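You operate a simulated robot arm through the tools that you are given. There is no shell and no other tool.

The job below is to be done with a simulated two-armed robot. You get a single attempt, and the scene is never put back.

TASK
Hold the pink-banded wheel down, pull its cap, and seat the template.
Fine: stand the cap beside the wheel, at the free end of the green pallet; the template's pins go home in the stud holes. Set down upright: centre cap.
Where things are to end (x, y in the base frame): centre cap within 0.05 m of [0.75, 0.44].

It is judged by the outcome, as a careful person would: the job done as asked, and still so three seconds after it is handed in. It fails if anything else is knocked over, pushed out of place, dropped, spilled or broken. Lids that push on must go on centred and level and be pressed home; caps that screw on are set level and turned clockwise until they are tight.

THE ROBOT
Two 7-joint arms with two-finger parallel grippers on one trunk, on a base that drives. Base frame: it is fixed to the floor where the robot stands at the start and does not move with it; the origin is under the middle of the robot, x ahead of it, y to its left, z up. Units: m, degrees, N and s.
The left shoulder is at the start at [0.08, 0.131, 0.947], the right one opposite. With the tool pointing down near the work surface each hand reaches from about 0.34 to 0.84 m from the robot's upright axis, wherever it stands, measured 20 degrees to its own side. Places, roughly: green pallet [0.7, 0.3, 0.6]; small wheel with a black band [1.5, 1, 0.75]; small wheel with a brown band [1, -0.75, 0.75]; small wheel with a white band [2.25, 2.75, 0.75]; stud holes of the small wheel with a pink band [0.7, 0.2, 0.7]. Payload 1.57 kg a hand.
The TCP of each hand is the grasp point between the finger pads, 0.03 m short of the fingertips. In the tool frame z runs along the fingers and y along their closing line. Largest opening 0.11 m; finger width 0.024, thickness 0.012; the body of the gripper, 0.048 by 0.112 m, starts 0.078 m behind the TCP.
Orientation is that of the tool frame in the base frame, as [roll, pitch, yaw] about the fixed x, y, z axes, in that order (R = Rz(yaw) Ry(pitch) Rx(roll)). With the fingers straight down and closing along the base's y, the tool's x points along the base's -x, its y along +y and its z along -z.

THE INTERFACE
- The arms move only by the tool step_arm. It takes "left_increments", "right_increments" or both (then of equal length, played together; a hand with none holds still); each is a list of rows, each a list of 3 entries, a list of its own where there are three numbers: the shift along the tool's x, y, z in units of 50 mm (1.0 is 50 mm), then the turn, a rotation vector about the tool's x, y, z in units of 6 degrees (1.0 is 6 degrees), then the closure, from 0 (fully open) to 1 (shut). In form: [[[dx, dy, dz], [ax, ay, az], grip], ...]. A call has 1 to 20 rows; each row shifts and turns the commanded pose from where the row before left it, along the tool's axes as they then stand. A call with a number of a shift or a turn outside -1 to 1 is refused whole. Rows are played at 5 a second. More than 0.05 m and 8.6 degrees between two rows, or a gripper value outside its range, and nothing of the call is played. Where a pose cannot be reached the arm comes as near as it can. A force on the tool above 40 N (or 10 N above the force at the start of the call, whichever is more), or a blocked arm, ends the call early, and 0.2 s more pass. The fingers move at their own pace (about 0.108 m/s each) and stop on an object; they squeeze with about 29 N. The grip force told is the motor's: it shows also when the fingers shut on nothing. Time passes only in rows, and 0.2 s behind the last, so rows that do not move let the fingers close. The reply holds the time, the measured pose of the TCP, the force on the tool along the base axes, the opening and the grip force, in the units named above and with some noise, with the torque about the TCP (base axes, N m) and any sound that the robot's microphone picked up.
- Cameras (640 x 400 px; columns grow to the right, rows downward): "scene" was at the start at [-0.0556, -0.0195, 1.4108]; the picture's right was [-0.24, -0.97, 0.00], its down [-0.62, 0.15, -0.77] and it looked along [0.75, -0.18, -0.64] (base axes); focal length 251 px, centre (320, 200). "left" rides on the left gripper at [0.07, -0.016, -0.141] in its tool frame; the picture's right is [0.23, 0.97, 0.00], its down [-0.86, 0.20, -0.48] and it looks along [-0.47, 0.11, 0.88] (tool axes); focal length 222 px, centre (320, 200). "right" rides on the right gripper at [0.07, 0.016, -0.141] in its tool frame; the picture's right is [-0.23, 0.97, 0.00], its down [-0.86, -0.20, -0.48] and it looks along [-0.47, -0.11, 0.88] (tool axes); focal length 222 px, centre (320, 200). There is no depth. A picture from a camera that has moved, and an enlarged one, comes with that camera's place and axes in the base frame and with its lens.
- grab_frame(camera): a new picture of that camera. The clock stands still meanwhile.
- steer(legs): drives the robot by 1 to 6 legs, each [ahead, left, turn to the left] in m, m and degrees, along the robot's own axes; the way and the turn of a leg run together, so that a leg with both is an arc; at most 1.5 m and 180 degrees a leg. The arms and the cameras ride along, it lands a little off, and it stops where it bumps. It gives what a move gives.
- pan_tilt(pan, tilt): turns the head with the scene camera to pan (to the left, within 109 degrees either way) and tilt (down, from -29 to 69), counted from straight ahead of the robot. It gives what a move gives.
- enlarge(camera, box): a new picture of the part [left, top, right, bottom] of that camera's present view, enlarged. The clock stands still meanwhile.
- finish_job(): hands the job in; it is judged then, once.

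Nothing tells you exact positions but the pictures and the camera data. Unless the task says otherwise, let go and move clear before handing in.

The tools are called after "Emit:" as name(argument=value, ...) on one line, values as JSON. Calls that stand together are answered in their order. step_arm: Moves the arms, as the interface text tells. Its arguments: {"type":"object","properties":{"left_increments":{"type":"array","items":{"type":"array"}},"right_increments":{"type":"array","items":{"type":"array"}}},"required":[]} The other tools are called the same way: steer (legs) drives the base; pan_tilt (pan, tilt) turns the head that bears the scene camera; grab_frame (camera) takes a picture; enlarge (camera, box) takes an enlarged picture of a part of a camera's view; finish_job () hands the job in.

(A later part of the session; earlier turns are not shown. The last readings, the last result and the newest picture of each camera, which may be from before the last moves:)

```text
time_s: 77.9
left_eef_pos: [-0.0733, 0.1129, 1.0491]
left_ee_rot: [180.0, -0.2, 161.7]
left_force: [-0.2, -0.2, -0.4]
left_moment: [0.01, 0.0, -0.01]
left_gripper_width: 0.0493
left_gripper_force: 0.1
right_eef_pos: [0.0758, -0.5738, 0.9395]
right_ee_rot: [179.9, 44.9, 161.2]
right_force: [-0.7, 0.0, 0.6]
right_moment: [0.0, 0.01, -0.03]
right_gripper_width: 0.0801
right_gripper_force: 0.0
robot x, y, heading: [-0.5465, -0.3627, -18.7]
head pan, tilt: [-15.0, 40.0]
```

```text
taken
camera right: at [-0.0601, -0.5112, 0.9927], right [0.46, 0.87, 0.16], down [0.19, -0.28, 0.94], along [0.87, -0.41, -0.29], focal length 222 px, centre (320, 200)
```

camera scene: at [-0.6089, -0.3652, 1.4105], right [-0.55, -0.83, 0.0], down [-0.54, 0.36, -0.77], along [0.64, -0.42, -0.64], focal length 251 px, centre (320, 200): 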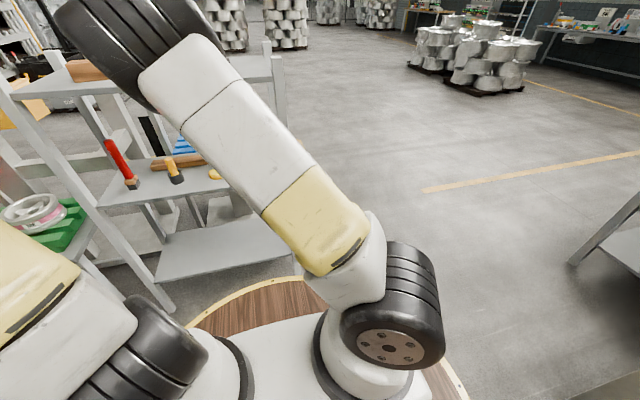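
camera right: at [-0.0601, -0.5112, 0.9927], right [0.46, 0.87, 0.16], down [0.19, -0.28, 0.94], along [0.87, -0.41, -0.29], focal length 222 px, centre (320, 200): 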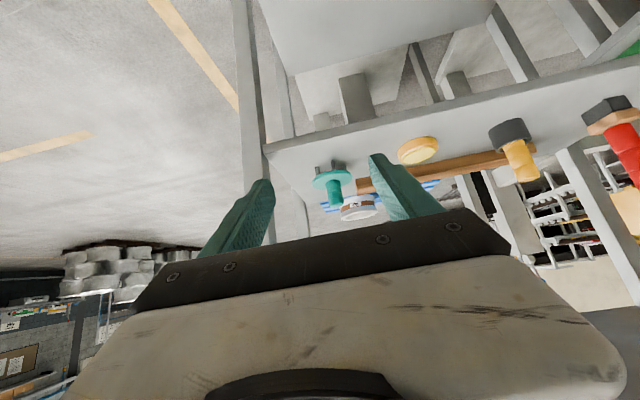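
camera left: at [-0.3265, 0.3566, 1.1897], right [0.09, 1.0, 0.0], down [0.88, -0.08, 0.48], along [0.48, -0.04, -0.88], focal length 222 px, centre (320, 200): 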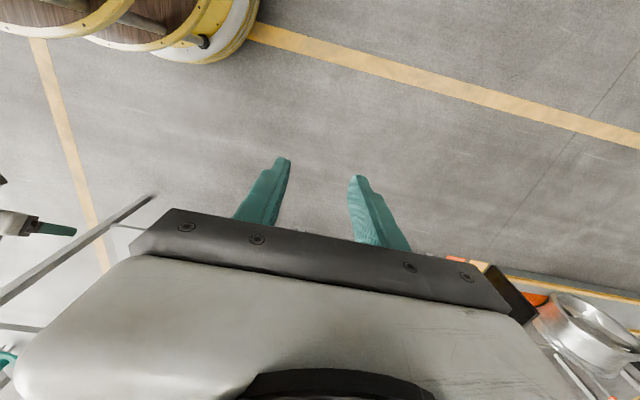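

Lateral alignment is within 2 mm. Driving straight ahead 0.20 m puts the hand just short of and above the handle.

Emit:
steer(legs=[[0.2, 0, 0]])

Emit:
grab_frame(camera="right")

Emit:
enlarge(camera="right", box=[240, 60, 400, 190])

Emit:
grab_frame(camera="scene")

```text
time_s: 79.5
left_eef_pos: [0.1165, 0.0519, 1.0476]
left_ee_rot: [180.0, -0.1, 161.8]
left_force: [-0.4, 0.0, 1.7]
left_moment: [-0.01, 0.0, -0.04]
left_gripper_width: 0.0495
left_gripper_force: 0.0
right_eef_pos: [0.2665, -0.6372, 0.9403]
right_ee_rot: [179.9, 44.9, 161.3]
right_force: [0.1, 0.0, -0.3]
right_moment: [0.03, -0.02, -0.01]
right_gripper_width: 0.0801
right_gripper_force: 0.0
robot x, y, heading: [-0.3586, -0.4268, -18.3]
head pan, tilt: [-15.0, 40.0]
```

```text
taken
camera right: at [0.1311, -0.5747, 0.9927], right [0.46, 0.87, 0.16], down [0.19, -0.28, 0.94], along [0.87, -0.41, -0.29], focal length 222 px, centre (320, 200)
```

right: 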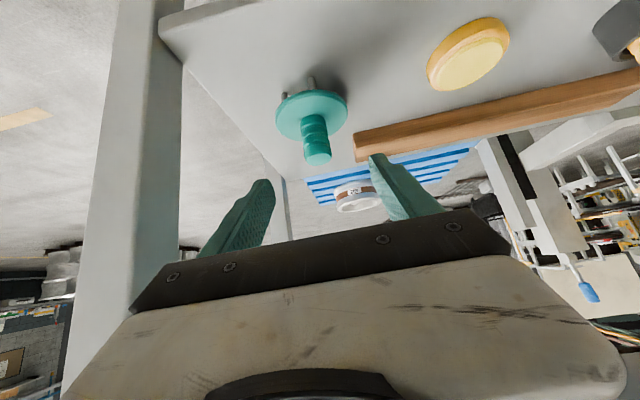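

```text
3.08 times, centred on (320, 125) of right
camera zoom: at [0.1311, -0.5747, 0.9927], right [0.46, 0.87, 0.16], down [0.19, -0.28, 0.94], along [0.87, -0.41, -0.29], focal length 684 px, centre (320, 431)
```

zoom: 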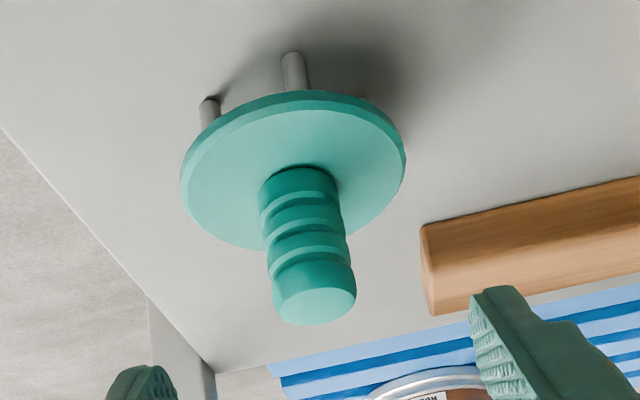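

```text
taken
camera scene: at [-0.4178, -0.4294, 1.4105], right [-0.55, -0.83, 0.0], down [-0.54, 0.35, -0.77], along [0.64, -0.42, -0.64], focal length 251 px, centre (320, 200)
```

scene: 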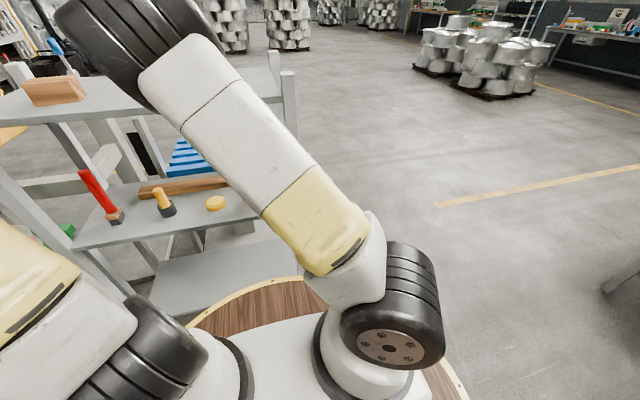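

The handle is where I computed it, with 104 mm to go along the tool axis and 3.5 mm of lateral correction. Advancing two thirds first.

Emit:
step_arm(right_increments=[[[0.01, -0.035, 0.693], [0, 0, 0], 0.27], [[0.01, -0.035, 0.693], [0, 0, 0], 0.27], [[0, 0, 0], [0, 0, 0], 0.27]])

Emit:
enlarge(camera="right", box=[220, 80, 420, 230])

Emit:
grab_frame(camera="scene")

```text
time_s: 80.3
left_eef_pos: [0.1171, 0.0515, 1.0481]
left_ee_rot: [180.0, -0.1, 161.8]
left_force: [-0.5, 0.6, -0.3]
left_moment: [0.01, 0.01, -0.02]
left_gripper_width: 0.0494
left_gripper_force: 0.0
right_eef_pos: [0.3105, -0.6559, 0.8897]
right_ee_rot: [179.9, 44.9, 161.4]
right_force: [-0.7, 0.9, -0.6]
right_moment: [0.01, -0.02, -0.01]
right_gripper_width: 0.0801
right_gripper_force: 0.0
robot x, y, heading: [-0.3579, -0.428, -18.6]
head pan, tilt: [-15.0, 40.0]
```

```text
2.67 times, centred on (320, 155) of right
camera zoom: at [0.1752, -0.5943, 0.9418], right [0.46, 0.87, 0.16], down [0.19, -0.28, 0.94], along [0.87, -0.41, -0.29], focal length 592 px, centre (320, 320)
```

zoom: 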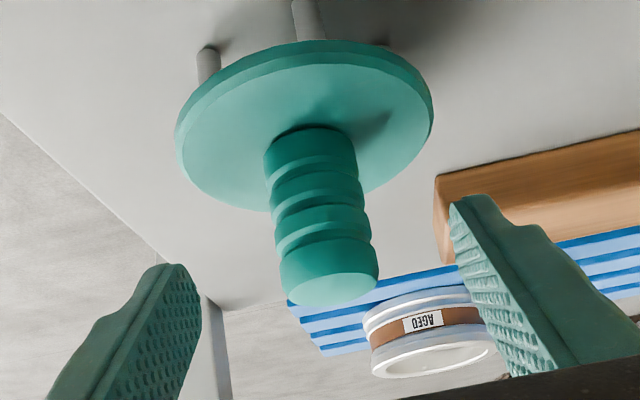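

```text
taken
camera scene: at [-0.4178, -0.4294, 1.4105], right [-0.55, -0.83, 0.0], down [-0.54, 0.35, -0.77], along [0.64, -0.42, -0.64], focal length 251 px, centre (320, 200)
```

scene: 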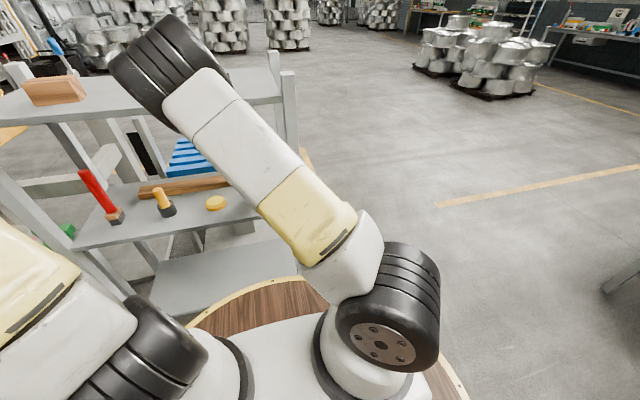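

Emit:
step_arm(right_increments=[[[-0.025, 0.0, 0.325], [0, 0, 0], 0.27], [[-0.025, 0.0, 0.325], [0, 0, 0], 0.27], [[0, 0, 0], [0, 0, 0], 0.27]])

Emit:
enlarge(camera="right", box=[220, 80, 420, 230])

```text
time_s: 81.1
left_eef_pos: [0.1169, 0.0502, 1.0481]
left_ee_rot: [180.0, -0.1, 161.8]
left_force: [-0.2, 0.0, 0.5]
left_moment: [-0.01, 0.0, -0.01]
left_gripper_width: 0.0497
left_gripper_force: 0.0
right_eef_pos: [0.3351, -0.6646, 0.8697]
right_ee_rot: [179.8, 44.9, 161.2]
right_force: [0.7, -0.7, -0.2]
right_moment: [0.01, -0.01, -0.01]
right_gripper_width: 0.0803
right_gripper_force: 0.0
robot x, y, heading: [-0.3557, -0.4263, -18.3]
head pan, tilt: [-15.0, 40.0]
```

```text
2.67 times, centred on (320, 155) of right
camera zoom: at [0.1991, -0.6015, 0.921], right [0.46, 0.87, 0.16], down [0.19, -0.28, 0.94], along [0.87, -0.41, -0.29], focal length 592 px, centre (320, 320)
```

zoom: 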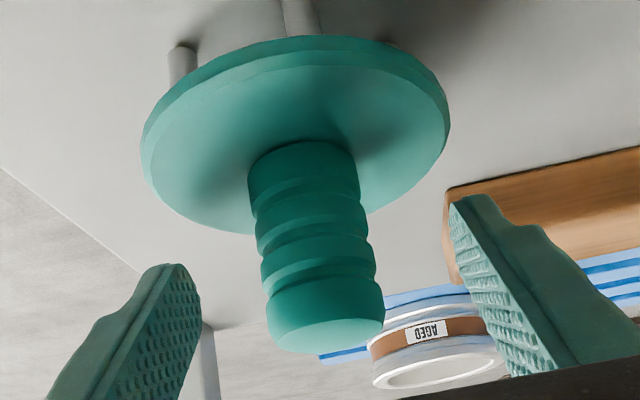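

The handle is centred between the fingers at grip depth. Closing on it.

Emit:
step_arm(right_increments=[[[0, 0, 0], [0, 0, 0], 0.6], [[0, 0, 0], [0, 0, 0], 1], [[0, 0, 0], [0, 0, 0], 1], [[0, 0, 0], [0, 0, 0], 1], [[0, 0, 0], [0, 0, 0], 1]])

Emit:
enlarge(camera="right", box=[220, 80, 420, 230])

```text
time_s: 82.3
left_eef_pos: [0.1173, 0.0506, 1.0477]
left_ee_rot: [-180.0, -0.1, 161.8]
left_force: [-0.4, -0.6, -0.5]
left_moment: [-0.01, 0.0, 0.0]
left_gripper_width: 0.0494
left_gripper_force: 0.1
right_eef_pos: [0.3344, -0.6636, 0.8684]
right_ee_rot: [179.8, 44.9, 161.3]
right_force: [0.3, 2.0, -0.1]
right_moment: [0.04, -0.1, 0.03]
right_gripper_width: 0.0294
right_gripper_force: 29.0
robot x, y, heading: [-0.3579, -0.4282, -18.3]
head pan, tilt: [-15.0, 40.0]
```

```text
2.67 times, centred on (320, 155) of right
camera zoom: at [0.199, -0.6013, 0.9211], right [0.46, 0.87, 0.16], down [0.19, -0.28, 0.94], along [0.87, -0.41, -0.29], focal length 592 px, centre (320, 320)
```

zoom: 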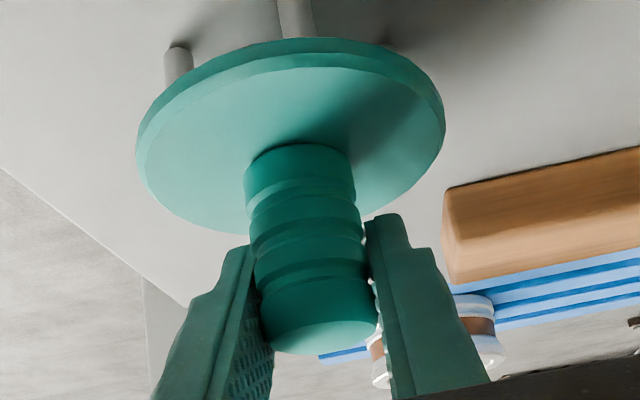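

The handle is gripped (29.4 mm wide, 29 N). Before lifting, I'll zoom in on the pins to record their angles relative to the hand.

Emit:
enlarge(camera="right", box=[250, 60, 378, 140])

Emit:
enlarge(camera="left", box=[0, 200, 130, 300])

Emit:
grab_frame(camera="left")

```text
5.00 times, centred on (314, 100) of right
camera zoom: at [0.199, -0.6013, 0.9211], right [0.46, 0.87, 0.16], down [0.19, -0.28, 0.94], along [0.87, -0.41, -0.29], focal length 1111 px, centre (350, 700)
```

zoom: 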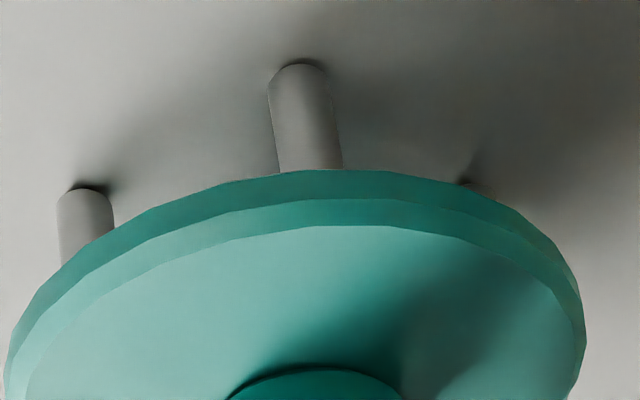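

```text
4.00 times, centred on (65, 250) of left
camera zoom: at [0.047, 0.0579, 1.1897], right [0.09, 1.0, 0.0], down [0.88, -0.08, 0.48], along [0.48, -0.04, -0.88], focal length 888 px, centre (1340, 0)
```

zoom: 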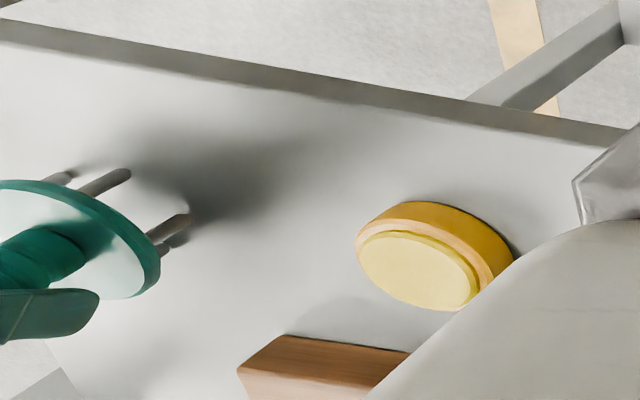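

```text
taken
camera left: at [0.047, 0.0579, 1.1897], right [0.09, 1.0, 0.0], down [0.88, -0.08, 0.48], along [0.48, -0.04, -0.88], focal length 222 px, centre (320, 200)
```

left: 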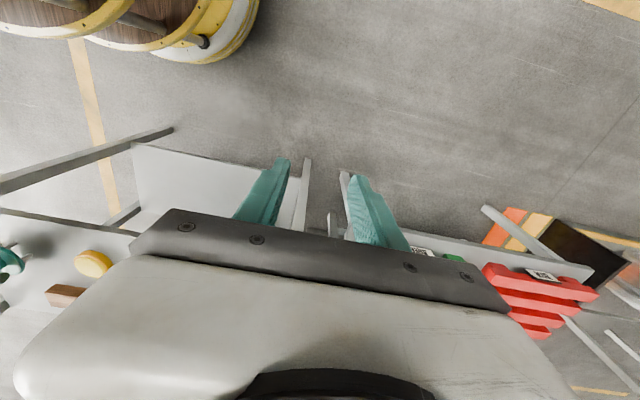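

Pins sit close to 0°+72°k in the world frame now, measured to about ±1.5°; I'll refine that over the wheel. Lifting the template straight up now.

Emit:
step_arm(right_increments=[[[-0.0706, 0, -0.0708], [0, 0, 0], 1], [[-0.141, 0, -0.1417], [0, 0, 0], 1], [[-0.282, 0, -0.2833], [0, 0, 0], 1], [[-0.282, 0, -0.2833], [0, 0, 0], 1], [[0, 0, 0], [0, 0, 0], 1]])

Emit:
enlarge(camera="right", box=[220, 60, 420, 210])

Emit:
enlarge(camera="left", box=[0, 220, 100, 300])

```text
time_s: 83.5
left_eef_pos: [0.1175, 0.0504, 1.049]
left_ee_rot: [-179.9, -0.2, 161.8]
left_force: [0.3, 0.3, 0.7]
left_moment: [-0.02, 0.02, 0.03]
left_gripper_width: 0.0495
left_gripper_force: 0.0
right_eef_pos: [0.3337, -0.6656, 0.9242]
right_ee_rot: [180.0, 44.9, 161.2]
right_force: [0.5, -0.2, -1.7]
right_moment: [-0.02, 0.0, -0.02]
right_gripper_width: 0.0291
right_gripper_force: 28.8
robot x, y, heading: [-0.3569, -0.4271, -18.4]
head pan, tilt: [-15.0, 40.0]
```

```text
2.67 times, centred on (320, 135) of right
camera zoom: at [0.1981, -0.6013, 0.9764], right [0.46, 0.87, 0.16], down [0.19, -0.28, 0.94], along [0.87, -0.41, -0.29], focal length 592 px, centre (320, 373)
```

zoom: 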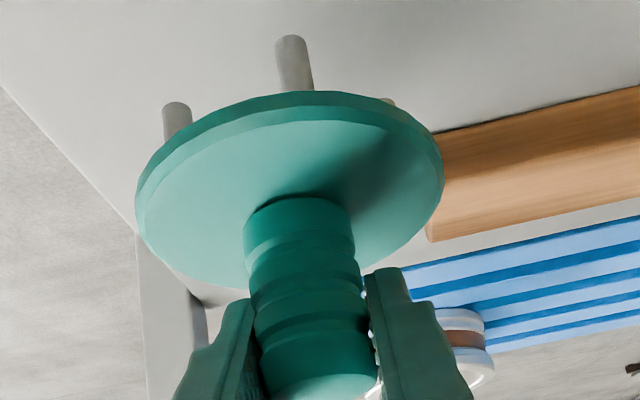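

```text
5.00 times, centred on (50, 260) of left
camera zoom: at [0.047, 0.0578, 1.1897], right [0.09, 1.0, 0.0], down [0.88, -0.08, 0.48], along [0.48, -0.04, -0.88], focal length 1111 px, centre (1670, -100)
```

zoom: 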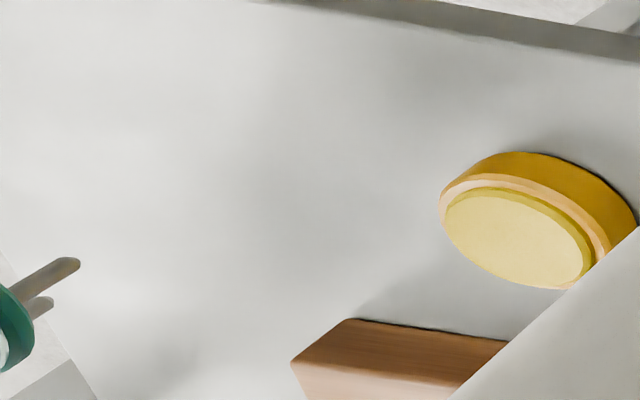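

The template is lifted and level in the grip. Backing straight out of the rack.

Emit:
steer(legs=[[-0.4, 0, 0]])

Emit:
grab_frame(camera="scene")

Emit:
enlarge(camera="right", box=[220, 60, 420, 210])

```text
time_s: 86.0
left_eef_pos: [-0.2644, 0.1772, 1.0477]
left_ee_rot: [180.0, -0.1, 161.8]
left_force: [0.5, -0.1, 0.1]
left_moment: [0.0, -0.02, 0.0]
left_gripper_width: 0.0495
left_gripper_force: 0.0
right_eef_pos: [-0.0472, -0.5357, 0.924]
right_ee_rot: [179.9, 44.9, 161.3]
right_force: [-0.1, 0.2, -1.3]
right_moment: [0.0, 0.02, 0.01]
right_gripper_width: 0.0293
right_gripper_force: 29.0
robot x, y, heading: [-0.7393, -0.2992, -18.5]
head pan, tilt: [-15.0, 40.0]
```

```text
taken
camera scene: at [-0.7981, -0.3021, 1.4105], right [-0.55, -0.83, 0.0], down [-0.54, 0.35, -0.77], along [0.64, -0.42, -0.64], focal length 251 px, centre (320, 200)
```

scene: 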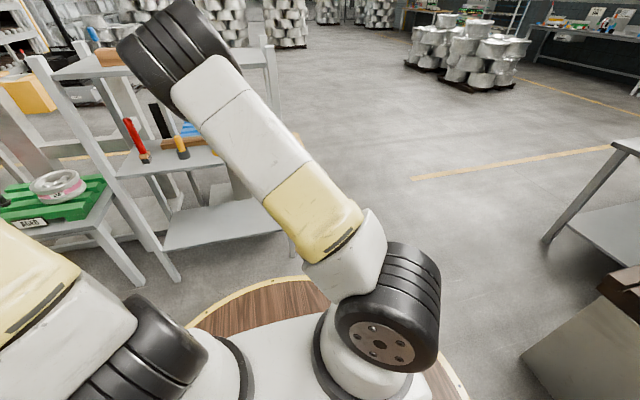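

```text
2.67 times, centred on (320, 135) of right
camera zoom: at [-0.1823, -0.4738, 0.9762], right [0.46, 0.87, 0.16], down [0.19, -0.28, 0.94], along [0.87, -0.41, -0.29], focal length 592 px, centre (320, 373)
```

zoom: 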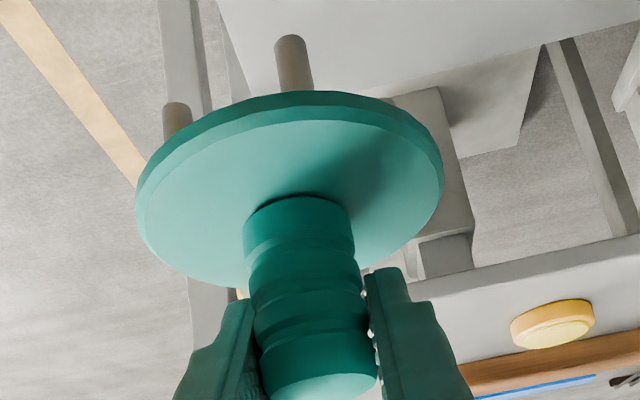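

The template is secure. Now I'll turn back to heading 0, slide left to the wheel's line and drive ahead, stopping short to check.

Emit:
steer(legs=[[0, 0, 18.5], [0, 0.515, 0], [0.55, 0, 0]])

Emit:
pan_tilt(pan=0, tilt=45)

Emit:
grab_frame(camera="scene")

Emit:
grab_frame(camera="right")

Emit:
grab_frame(camera="left")

```text
time_s: 92.8
left_eef_pos: [0.1128, 0.8128, 1.0488]
left_ee_rot: [180.0, 0.0, 180.0]
left_force: [0.5, 0.3, -0.5]
left_moment: [-0.02, 0.0, 0.01]
left_gripper_width: 0.0495
left_gripper_force: 0.1
right_eef_pos: [0.541, 0.2008, 0.9245]
right_ee_rot: [179.9, 44.9, 179.4]
right_force: [-0.3, 0.2, -1.6]
right_moment: [-0.02, 0.01, -0.02]
right_gripper_width: 0.0293
right_gripper_force: 29.5
robot x, y, heading: [-0.1907, 0.2124, -0.3]
head pan, tilt: [-15.0, 40.0]
```

```text
time_s: 93.5
left_eef_pos: [0.1133, 0.8128, 1.0479]
left_ee_rot: [-180.0, 0.0, 179.9]
left_force: [0.7, -0.4, -0.6]
left_moment: [-0.01, -0.04, 0.0]
left_gripper_width: 0.0494
left_gripper_force: 0.1
right_eef_pos: [0.5403, 0.2003, 0.9241]
right_ee_rot: [179.8, 44.8, 179.4]
right_force: [1.1, -0.6, -1.5]
right_moment: [0.0, -0.03, 0.0]
right_gripper_width: 0.0292
right_gripper_force: 28.9
robot x, y, heading: [-0.1902, 0.2112, -0.4]
head pan, tilt: [0.0, 45.0]
```

```text
taken
camera scene: at [-0.2462, 0.2112, 1.4032], right [-0.01, -1.0, 0.0], down [-0.71, 0.01, -0.71], along [0.71, -0.01, -0.71], focal length 251 px, centre (320, 200)
```

scene: 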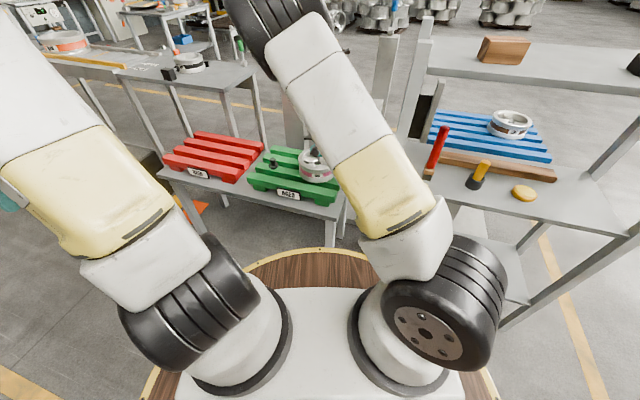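

```text
taken
camera right: at [0.3927, 0.2176, 0.9762], right [0.17, 0.97, 0.16], down [0.27, -0.2, 0.94], along [0.95, -0.12, -0.29], focal length 222 px, centre (320, 200)
```

right: 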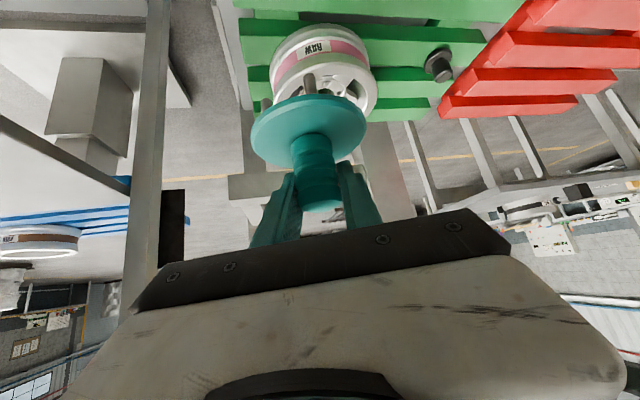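

```text
taken
camera left: at [0.0444, 0.7971, 1.1898], right [-0.23, 0.97, 0.0], down [0.86, 0.2, 0.48], along [0.46, 0.11, -0.88], focal length 222 px, centre (320, 200)
```

left: 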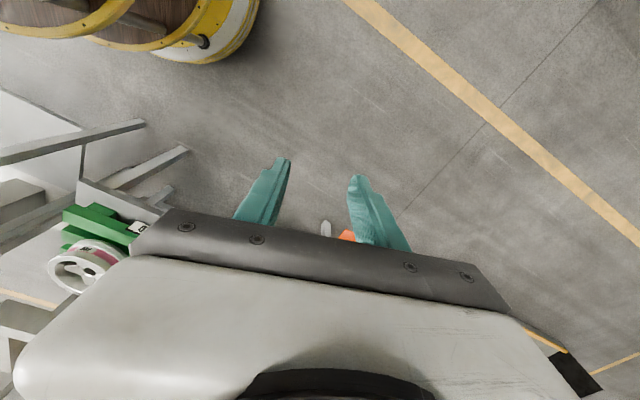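

The robot is aligned; the wheel is 18 cm ahead of the template. I'll drive the last stretch with the template held high above the rim.

Emit:
steer(legs=[[0.17, 0.014, 0.3]])

Emit:
grab_frame(camera="scene")

Emit:
grab_frame(camera="right")

Emit:
grab_frame(camera="left")

```text
time_s: 95.0
left_eef_pos: [0.2817, 0.8272, 1.048]
left_ee_rot: [-180.0, -0.1, -179.9]
left_force: [0.2, -0.4, 0.4]
left_moment: [-0.01, 0.0, -0.03]
left_gripper_width: 0.0493
left_gripper_force: 0.0
right_eef_pos: [0.7115, 0.2165, 0.9234]
right_ee_rot: [179.8, 44.9, 179.6]
right_force: [-0.2, 0.2, -0.9]
right_moment: [-0.01, -0.04, 0.03]
right_gripper_width: 0.0292
right_gripper_force: 29.1
robot x, y, heading: [-0.0187, 0.2255, 0.0]
head pan, tilt: [0.0, 45.0]
```

```text
taken
camera scene: at [-0.0751, 0.2243, 1.4032], right [0.0, -1.0, 0.0], down [-0.71, 0.0, -0.71], along [0.71, 0.0, -0.71], focal length 251 px, centre (320, 200)
```

scene: 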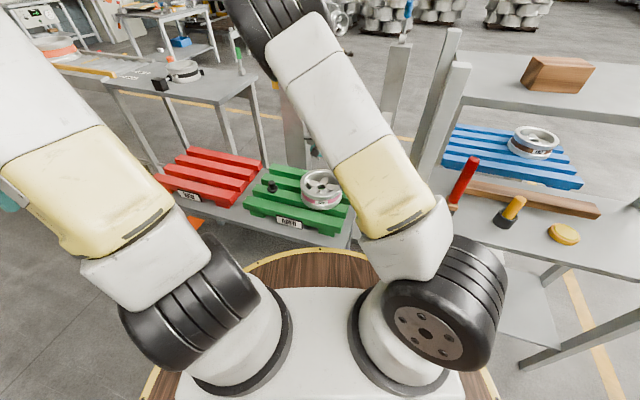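

```text
taken
camera right: at [0.5638, 0.2334, 0.9762], right [0.17, 0.97, 0.16], down [0.27, -0.2, 0.94], along [0.95, -0.11, -0.29], focal length 222 px, centre (320, 200)
```

right: 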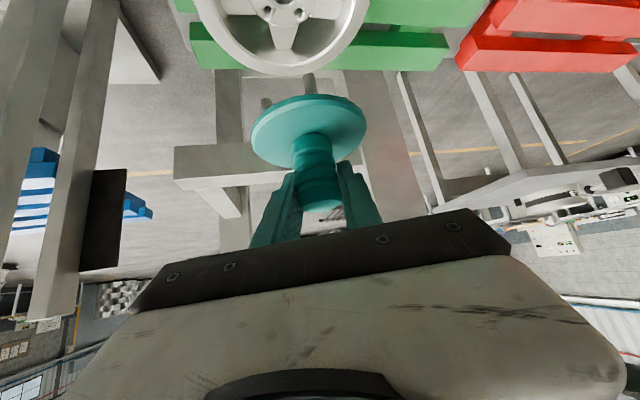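

```text
taken
camera left: at [0.213, 0.8113, 1.1898], right [-0.23, 0.97, 0.0], down [0.86, 0.2, 0.48], along [0.46, 0.11, -0.88], focal length 222 px, centre (320, 200)
```

left: 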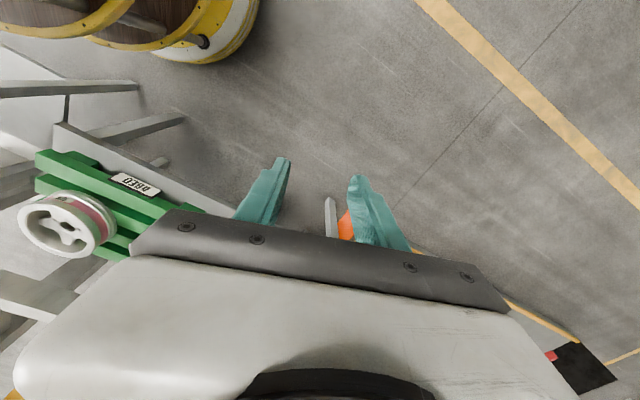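

The template hovers about 15 cm above the wheel. I'll bring the left hand in from the left as a viewing camera, keeping well clear of the right elbow.

Emit:
step_arm(left_increments=[[[-0.579, -0.686, 0.178], [0, 0, 0], 0.55], [[-0.579, -0.686, 0.178], [0, 0, 0], 0.55], [[-0.579, -0.686, 0.178], [0, 0, 0], 0.55], [[-0.579, -0.686, 0.178], [0, 0, 0], 0.55], [[-0.579, -0.686, 0.178], [0, 0, 0], 0.55], [[-0.579, -0.686, 0.178], [0, 0, 0], 0.55], [[-0.579, -0.686, 0.178], [0, 0, 0], 0.55]])

Emit:
grab_frame(camera="scene")

Emit:
grab_frame(camera="left")

```text
time_s: 96.6
left_eef_pos: [0.4822, 0.5875, 0.9869]
left_ee_rot: [-180.0, 0.0, -179.8]
left_force: [0.0, 0.3, 0.6]
left_moment: [0.0, -0.03, -0.01]
left_gripper_width: 0.0493
left_gripper_force: 0.0
right_eef_pos: [0.7123, 0.217, 0.9233]
right_ee_rot: [179.9, 44.9, 179.7]
right_force: [-0.6, -0.6, -1.7]
right_moment: [0.0, -0.03, -0.03]
right_gripper_width: 0.0292
right_gripper_force: 29.0
robot x, y, heading: [-0.0169, 0.2245, -0.2]
head pan, tilt: [0.0, 45.0]
```

```text
taken
camera scene: at [-0.0753, 0.2245, 1.4032], right [0.0, -1.0, 0.0], down [-0.71, 0.0, -0.71], along [0.71, 0.0, -0.71], focal length 251 px, centre (320, 200)
```

scene: 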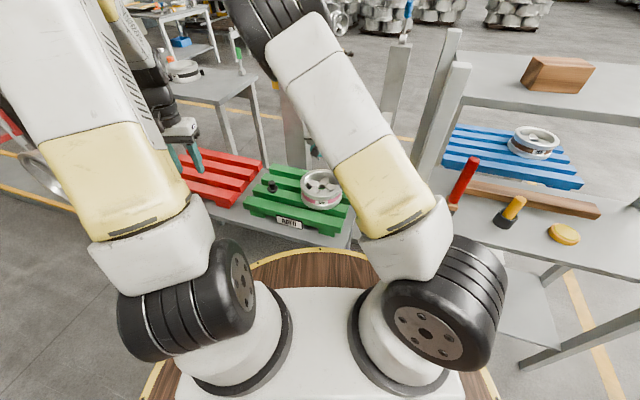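

```text
taken
camera left: at [0.4139, 0.5716, 1.1277], right [-0.23, 0.97, 0.0], down [0.85, 0.2, 0.48], along [0.46, 0.11, -0.88], focal length 222 px, centre (320, 200)
```

left: 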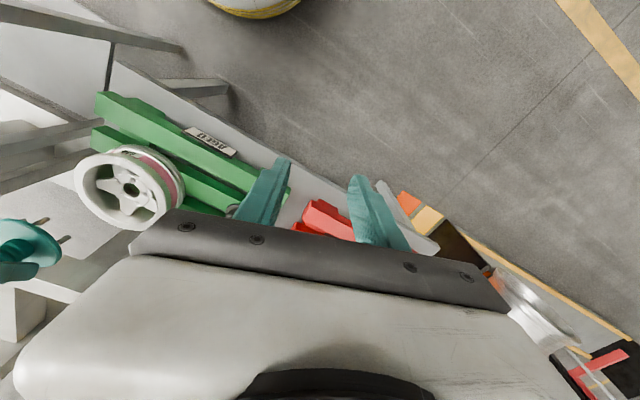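

Emit:
step_arm(left_increments=[[[-0.579, -0.686, 0.178], [0, 0, 0], 0.55], [[-0.579, -0.686, 0.178], [0, 0, 0], 0.55], [[-0.4, -0.4, 0.178], [0, 0, 0], 0.55], [[0, 0, 0], [0, 0, 0], 0.55]])

Emit:
step_arm(right_increments=[[[0.424, 0, 0.425], [0, 0, 0], 1], [[0.424, 0, 0.425], [0, 0, 0], 1], [[0.424, 0, 0.425], [0, 0, 0], 1], [[0, 0, 0], [0, 0, 0], 1]])

Emit:
grab_frame(camera="left")

Emit:
grab_frame(camera="right")

Emit:
grab_frame(camera="scene")

```text
time_s: 97.6
left_eef_pos: [0.5614, 0.4991, 0.9587]
left_ee_rot: [179.9, 0.0, -179.8]
left_force: [-0.3, 0.1, 0.2]
left_moment: [0.01, 0.0, 0.03]
left_gripper_width: 0.0496
left_gripper_force: 0.0
right_eef_pos: [0.7127, 0.216, 0.9227]
right_ee_rot: [179.9, 44.9, 179.6]
right_force: [-0.8, 0.6, -1.3]
right_moment: [0.01, 0.03, -0.03]
right_gripper_width: 0.029
right_gripper_force: 29.0
robot x, y, heading: [-0.019, 0.2207, -0.2]
head pan, tilt: [0.0, 45.0]
```

```text
time_s: 98.6
left_eef_pos: [0.5614, 0.4984, 0.9591]
left_ee_rot: [180.0, -0.1, -179.9]
left_force: [0.2, -0.2, -0.6]
left_moment: [-0.02, 0.0, 0.01]
left_gripper_width: 0.0496
left_gripper_force: 0.0
right_eef_pos: [0.7114, 0.2169, 0.8336]
right_ee_rot: [179.8, 44.8, 179.6]
right_force: [0.1, -0.6, -2.4]
right_moment: [-0.04, 0.01, 0.0]
right_gripper_width: 0.0293
right_gripper_force: 29.0
robot x, y, heading: [-0.0186, 0.2234, -0.2]
head pan, tilt: [0.0, 45.0]
```

```text
taken
camera left: at [0.493, 0.4833, 1.1002], right [-0.23, 0.97, 0.0], down [0.86, 0.2, 0.48], along [0.46, 0.11, -0.88], focal length 222 px, centre (320, 200)
```

left: 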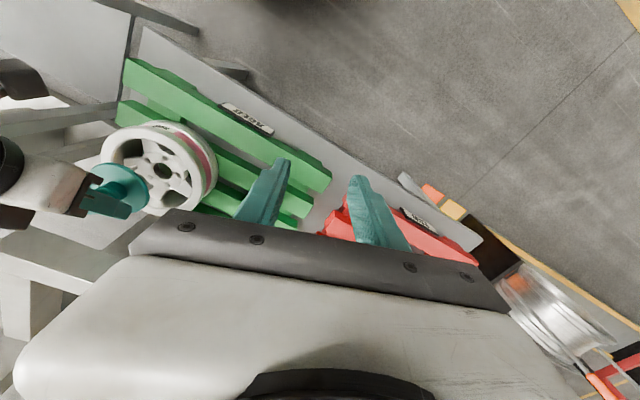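

```text
taken
camera right: at [0.5636, 0.2342, 0.8857], right [0.17, 0.97, 0.16], down [0.27, -0.2, 0.94], along [0.95, -0.11, -0.29], focal length 222 px, centre (320, 200)
```

right: 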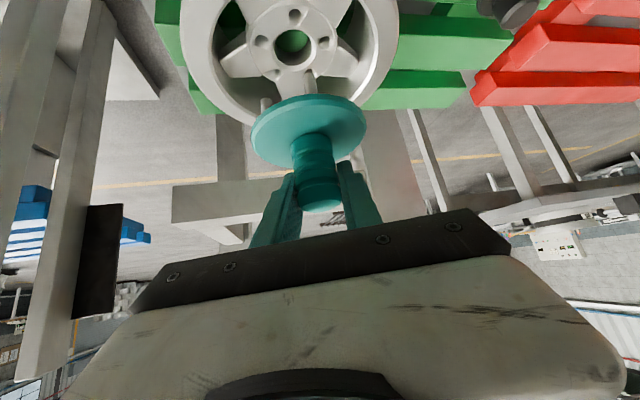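

```text
taken
camera scene: at [-0.075, 0.2243, 1.4032], right [0.0, -1.0, 0.0], down [-0.71, 0.0, -0.71], along [0.71, 0.0, -0.71], focal length 251 px, centre (320, 200)
```

scene: 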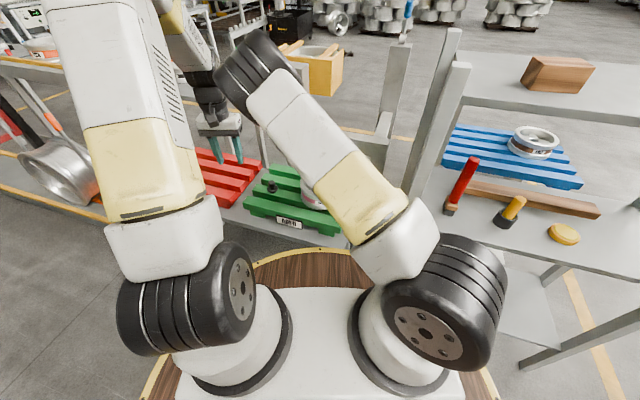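

Both cameras now show the template just in front of and above the hub. Zooming in to compare pins and holes.

Emit:
enlarge(camera="left", box=[80, 115, 220, 222])

Emit:
enlarge(camera="right", box=[220, 0, 400, 130])

```text
3.74 times, centred on (150, 168) of left
camera zoom: at [0.493, 0.4833, 1.1002], right [-0.23, 0.97, 0.0], down [0.86, 0.2, 0.48], along [0.46, 0.11, -0.88], focal length 830 px, centre (956, 318)
```

zoom: 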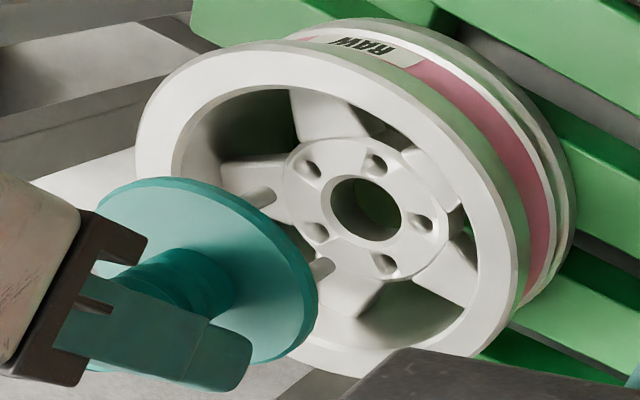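

```text
3.08 times, centred on (310, 65) of right
camera zoom: at [0.5636, 0.2342, 0.8857], right [0.17, 0.97, 0.16], down [0.27, -0.2, 0.94], along [0.95, -0.11, -0.29], focal length 684 px, centre (351, 615)
```

zoom: 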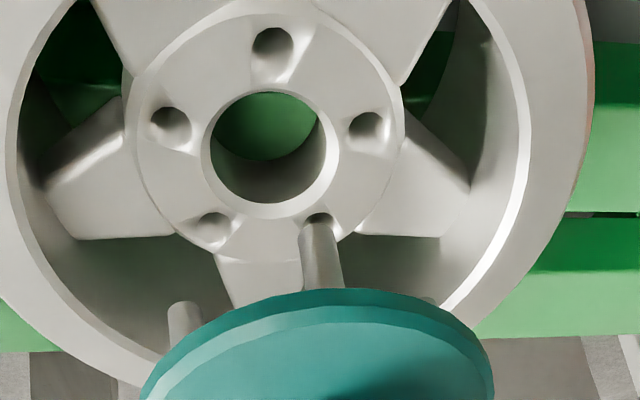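

The wheel has not moved: its centre still reads about (0.722, 0.217). The template needs to go 9 mm forward and its rotation is within about 1–2°. I'll correct and lower until the pins are about a centimetre above the hub.

Emit:
step_arm(right_increments=[[[0.179, 0, 0.245], [0, 0, 0], 1], [[0.179, 0, 0.245], [0, 0, 0], 1], [[0.179, 0, 0.245], [0, 0, 0], 1], [[0.179, 0, 0.245], [0, 0, 0], 1], [[0, 0, 0], [0, 0, 0], 1]])

Emit:
enlarge(camera="left", box=[110, 125, 206, 205])

Emit:
enlarge(camera="right", box=[230, 20, 390, 130])

```text
time_s: 99.8
left_eef_pos: [0.5617, 0.4991, 0.959]
left_ee_rot: [179.9, -0.1, -180.0]
left_force: [-0.8, 0.3, -0.1]
left_moment: [0.0, 0.02, -0.01]
left_gripper_width: 0.0495
left_gripper_force: 0.0
right_eef_pos: [0.7212, 0.2162, 0.7737]
right_ee_rot: [179.9, 44.9, 179.6]
right_force: [0.5, 0.6, -1.3]
right_moment: [0.0, 0.0, 0.02]
right_gripper_width: 0.0293
right_gripper_force: 28.6
robot x, y, heading: [-0.0174, 0.2257, 0.1]
head pan, tilt: [0.0, 45.0]
```

```text
5.00 times, centred on (158, 165) of left
camera zoom: at [0.493, 0.4833, 1.1002], right [-0.23, 0.97, 0.0], down [0.86, 0.2, 0.48], along [0.46, 0.11, -0.88], focal length 1111 px, centre (1130, 375)
```

zoom: 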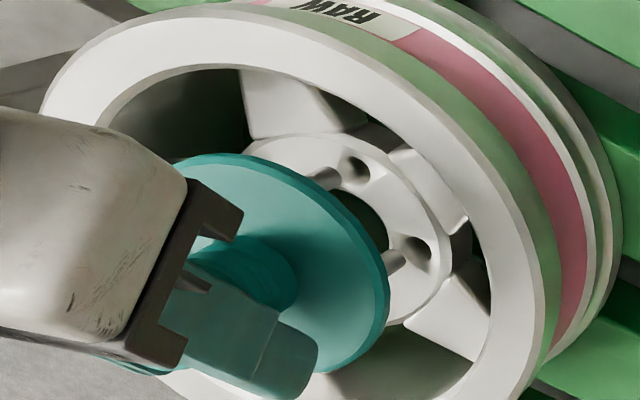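

```text
3.64 times, centred on (310, 75) of right
camera zoom: at [0.5729, 0.2336, 0.8256], right [0.17, 0.97, 0.16], down [0.27, -0.2, 0.94], along [0.95, -0.11, -0.29], focal length 808 px, centre (356, 654)
```

zoom: 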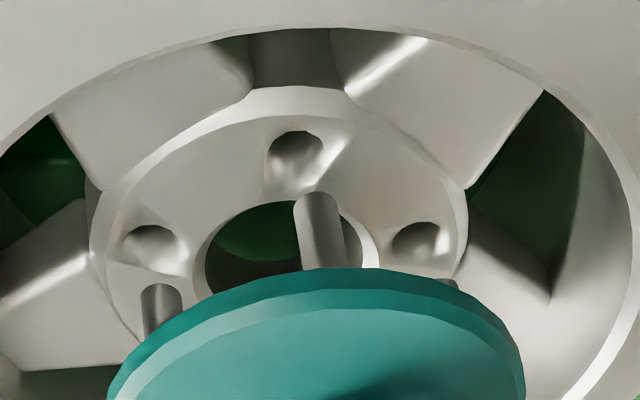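

The pins appear almost directly above their holes, with roughly a centimetre of gap. I'll lower another 7 mm and zoom in harder for the final alignment.

Emit:
step_arm(right_increments=[[[0.0495, 0, 0.0495], [0, 0, 0], 1], [[0.0495, 0, 0.0495], [0, 0, 0], 1], [[0, 0, 0], [0, 0, 0], 1]])

Emit:
enlarge(camera="right", box=[250, 30, 358, 100])

Emit:
enlarge(camera="left", box=[130, 140, 194, 190])

```text
time_s: 100.6
left_eef_pos: [0.5614, 0.4978, 0.9584]
left_ee_rot: [-180.0, 0.0, -180.0]
left_force: [-0.5, 0.1, -0.1]
left_moment: [0.01, -0.01, 0.02]
left_gripper_width: 0.0495
left_gripper_force: 0.2
right_eef_pos: [0.7216, 0.2165, 0.7668]
right_ee_rot: [179.9, 44.9, 179.6]
right_force: [0.0, 0.0, -1.6]
right_moment: [-0.01, -0.04, -0.03]
right_gripper_width: 0.0294
right_gripper_force: 29.2
robot x, y, heading: [-0.0193, 0.2234, -0.3]
head pan, tilt: [0.0, 45.0]
```

```text
5.71 times, centred on (304, 65) of right
camera zoom: at [0.5727, 0.2338, 0.8189], right [0.17, 0.97, 0.16], down [0.27, -0.2, 0.94], along [0.95, -0.11, -0.29], focal length 1269 px, centre (411, 971)
```

zoom: 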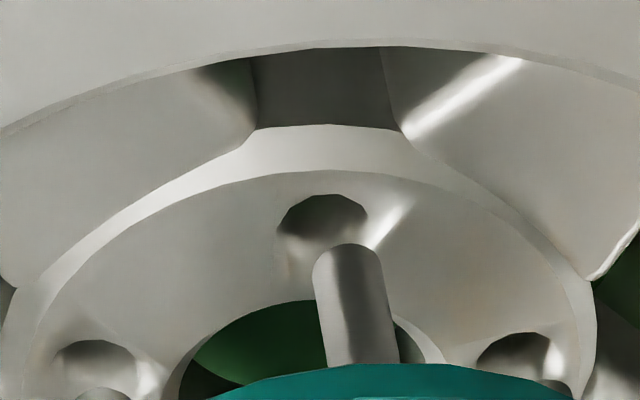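

```text
8.00 times, centred on (162, 165) of left
camera zoom: at [0.493, 0.4833, 1.1002], right [-0.23, 0.97, 0.0], down [0.86, 0.2, 0.48], along [0.46, 0.11, -0.88], focal length 1777 px, centre (1584, 480)
```

zoom: 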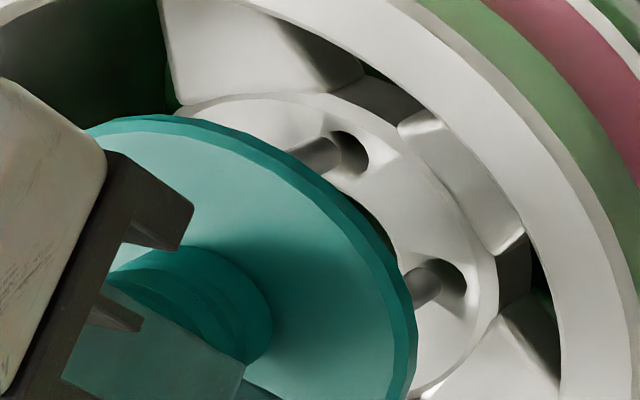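

I need a finer look. I'll zoom tightly on the individual pins and holes from both cameras.

Emit:
enlarge(camera="left", box=[156, 148, 188, 168])

Emit:
enlarge(camera="left", box=[170, 164, 202, 184])

Emit:
enlarge(camera="right", box=[288, 56, 328, 81])

Emit:
enlarge(camera="right", box=[252, 80, 292, 105])

Emit:
enlarge(camera="right", box=[322, 80, 362, 105])

```text
16.00 times, centred on (172, 158) of left
camera zoom: at [0.493, 0.4833, 1.1002], right [-0.23, 0.97, 0.0], down [0.86, 0.2, 0.48], along [0.46, 0.11, -0.88], focal length 3554 px, centre (2688, 872)
```

zoom: 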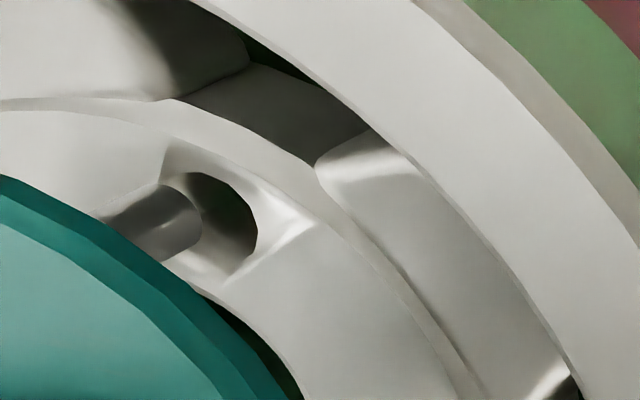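

```text
16.00 times, centred on (186, 174) of left
camera zoom: at [0.493, 0.4833, 1.1002], right [-0.23, 0.97, 0.0], down [0.86, 0.2, 0.48], along [0.46, 0.11, -0.88], focal length 3554 px, centre (2464, 616)
```

zoom: 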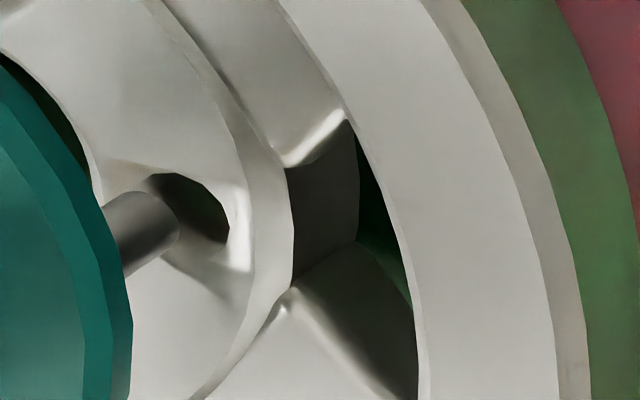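

```text
16.00 times, centred on (308, 68) of right
camera zoom: at [0.5727, 0.2338, 0.8189], right [0.17, 0.97, 0.16], down [0.27, -0.2, 0.94], along [0.95, -0.11, -0.29], focal length 3554 px, centre (512, 2304)
```

zoom: 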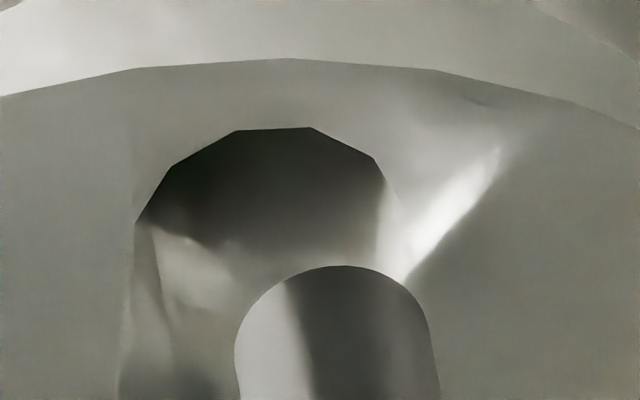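

```text
16.00 times, centred on (272, 92) of right
camera zoom: at [0.5727, 0.2338, 0.8189], right [0.17, 0.97, 0.16], down [0.27, -0.2, 0.94], along [0.95, -0.11, -0.29], focal length 3554 px, centre (1088, 1920)
```

zoom: 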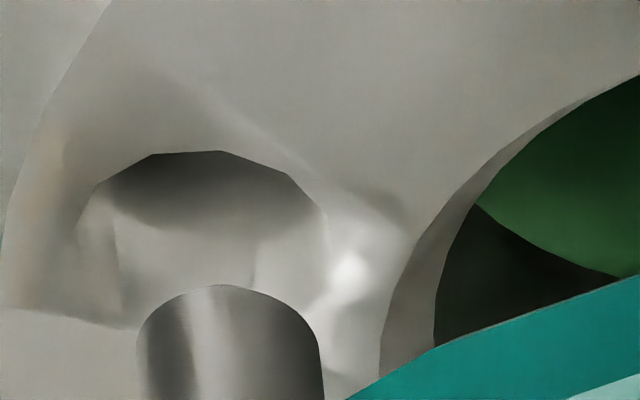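

```text
16.00 times, centred on (342, 92) of right
camera zoom: at [0.5727, 0.2338, 0.8189], right [0.17, 0.97, 0.16], down [0.27, -0.2, 0.94], along [0.95, -0.11, -0.29], focal length 3554 px, centre (-32, 1920)
```

zoom: 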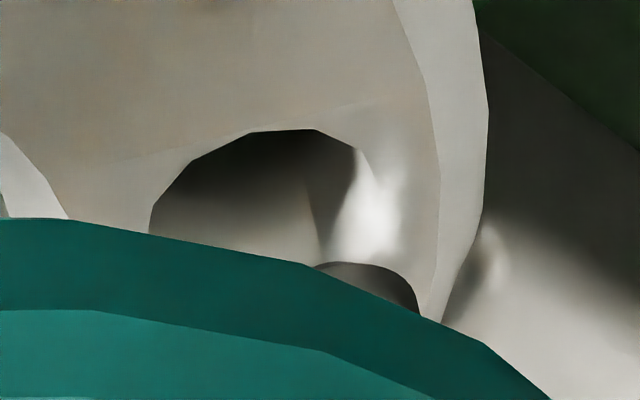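

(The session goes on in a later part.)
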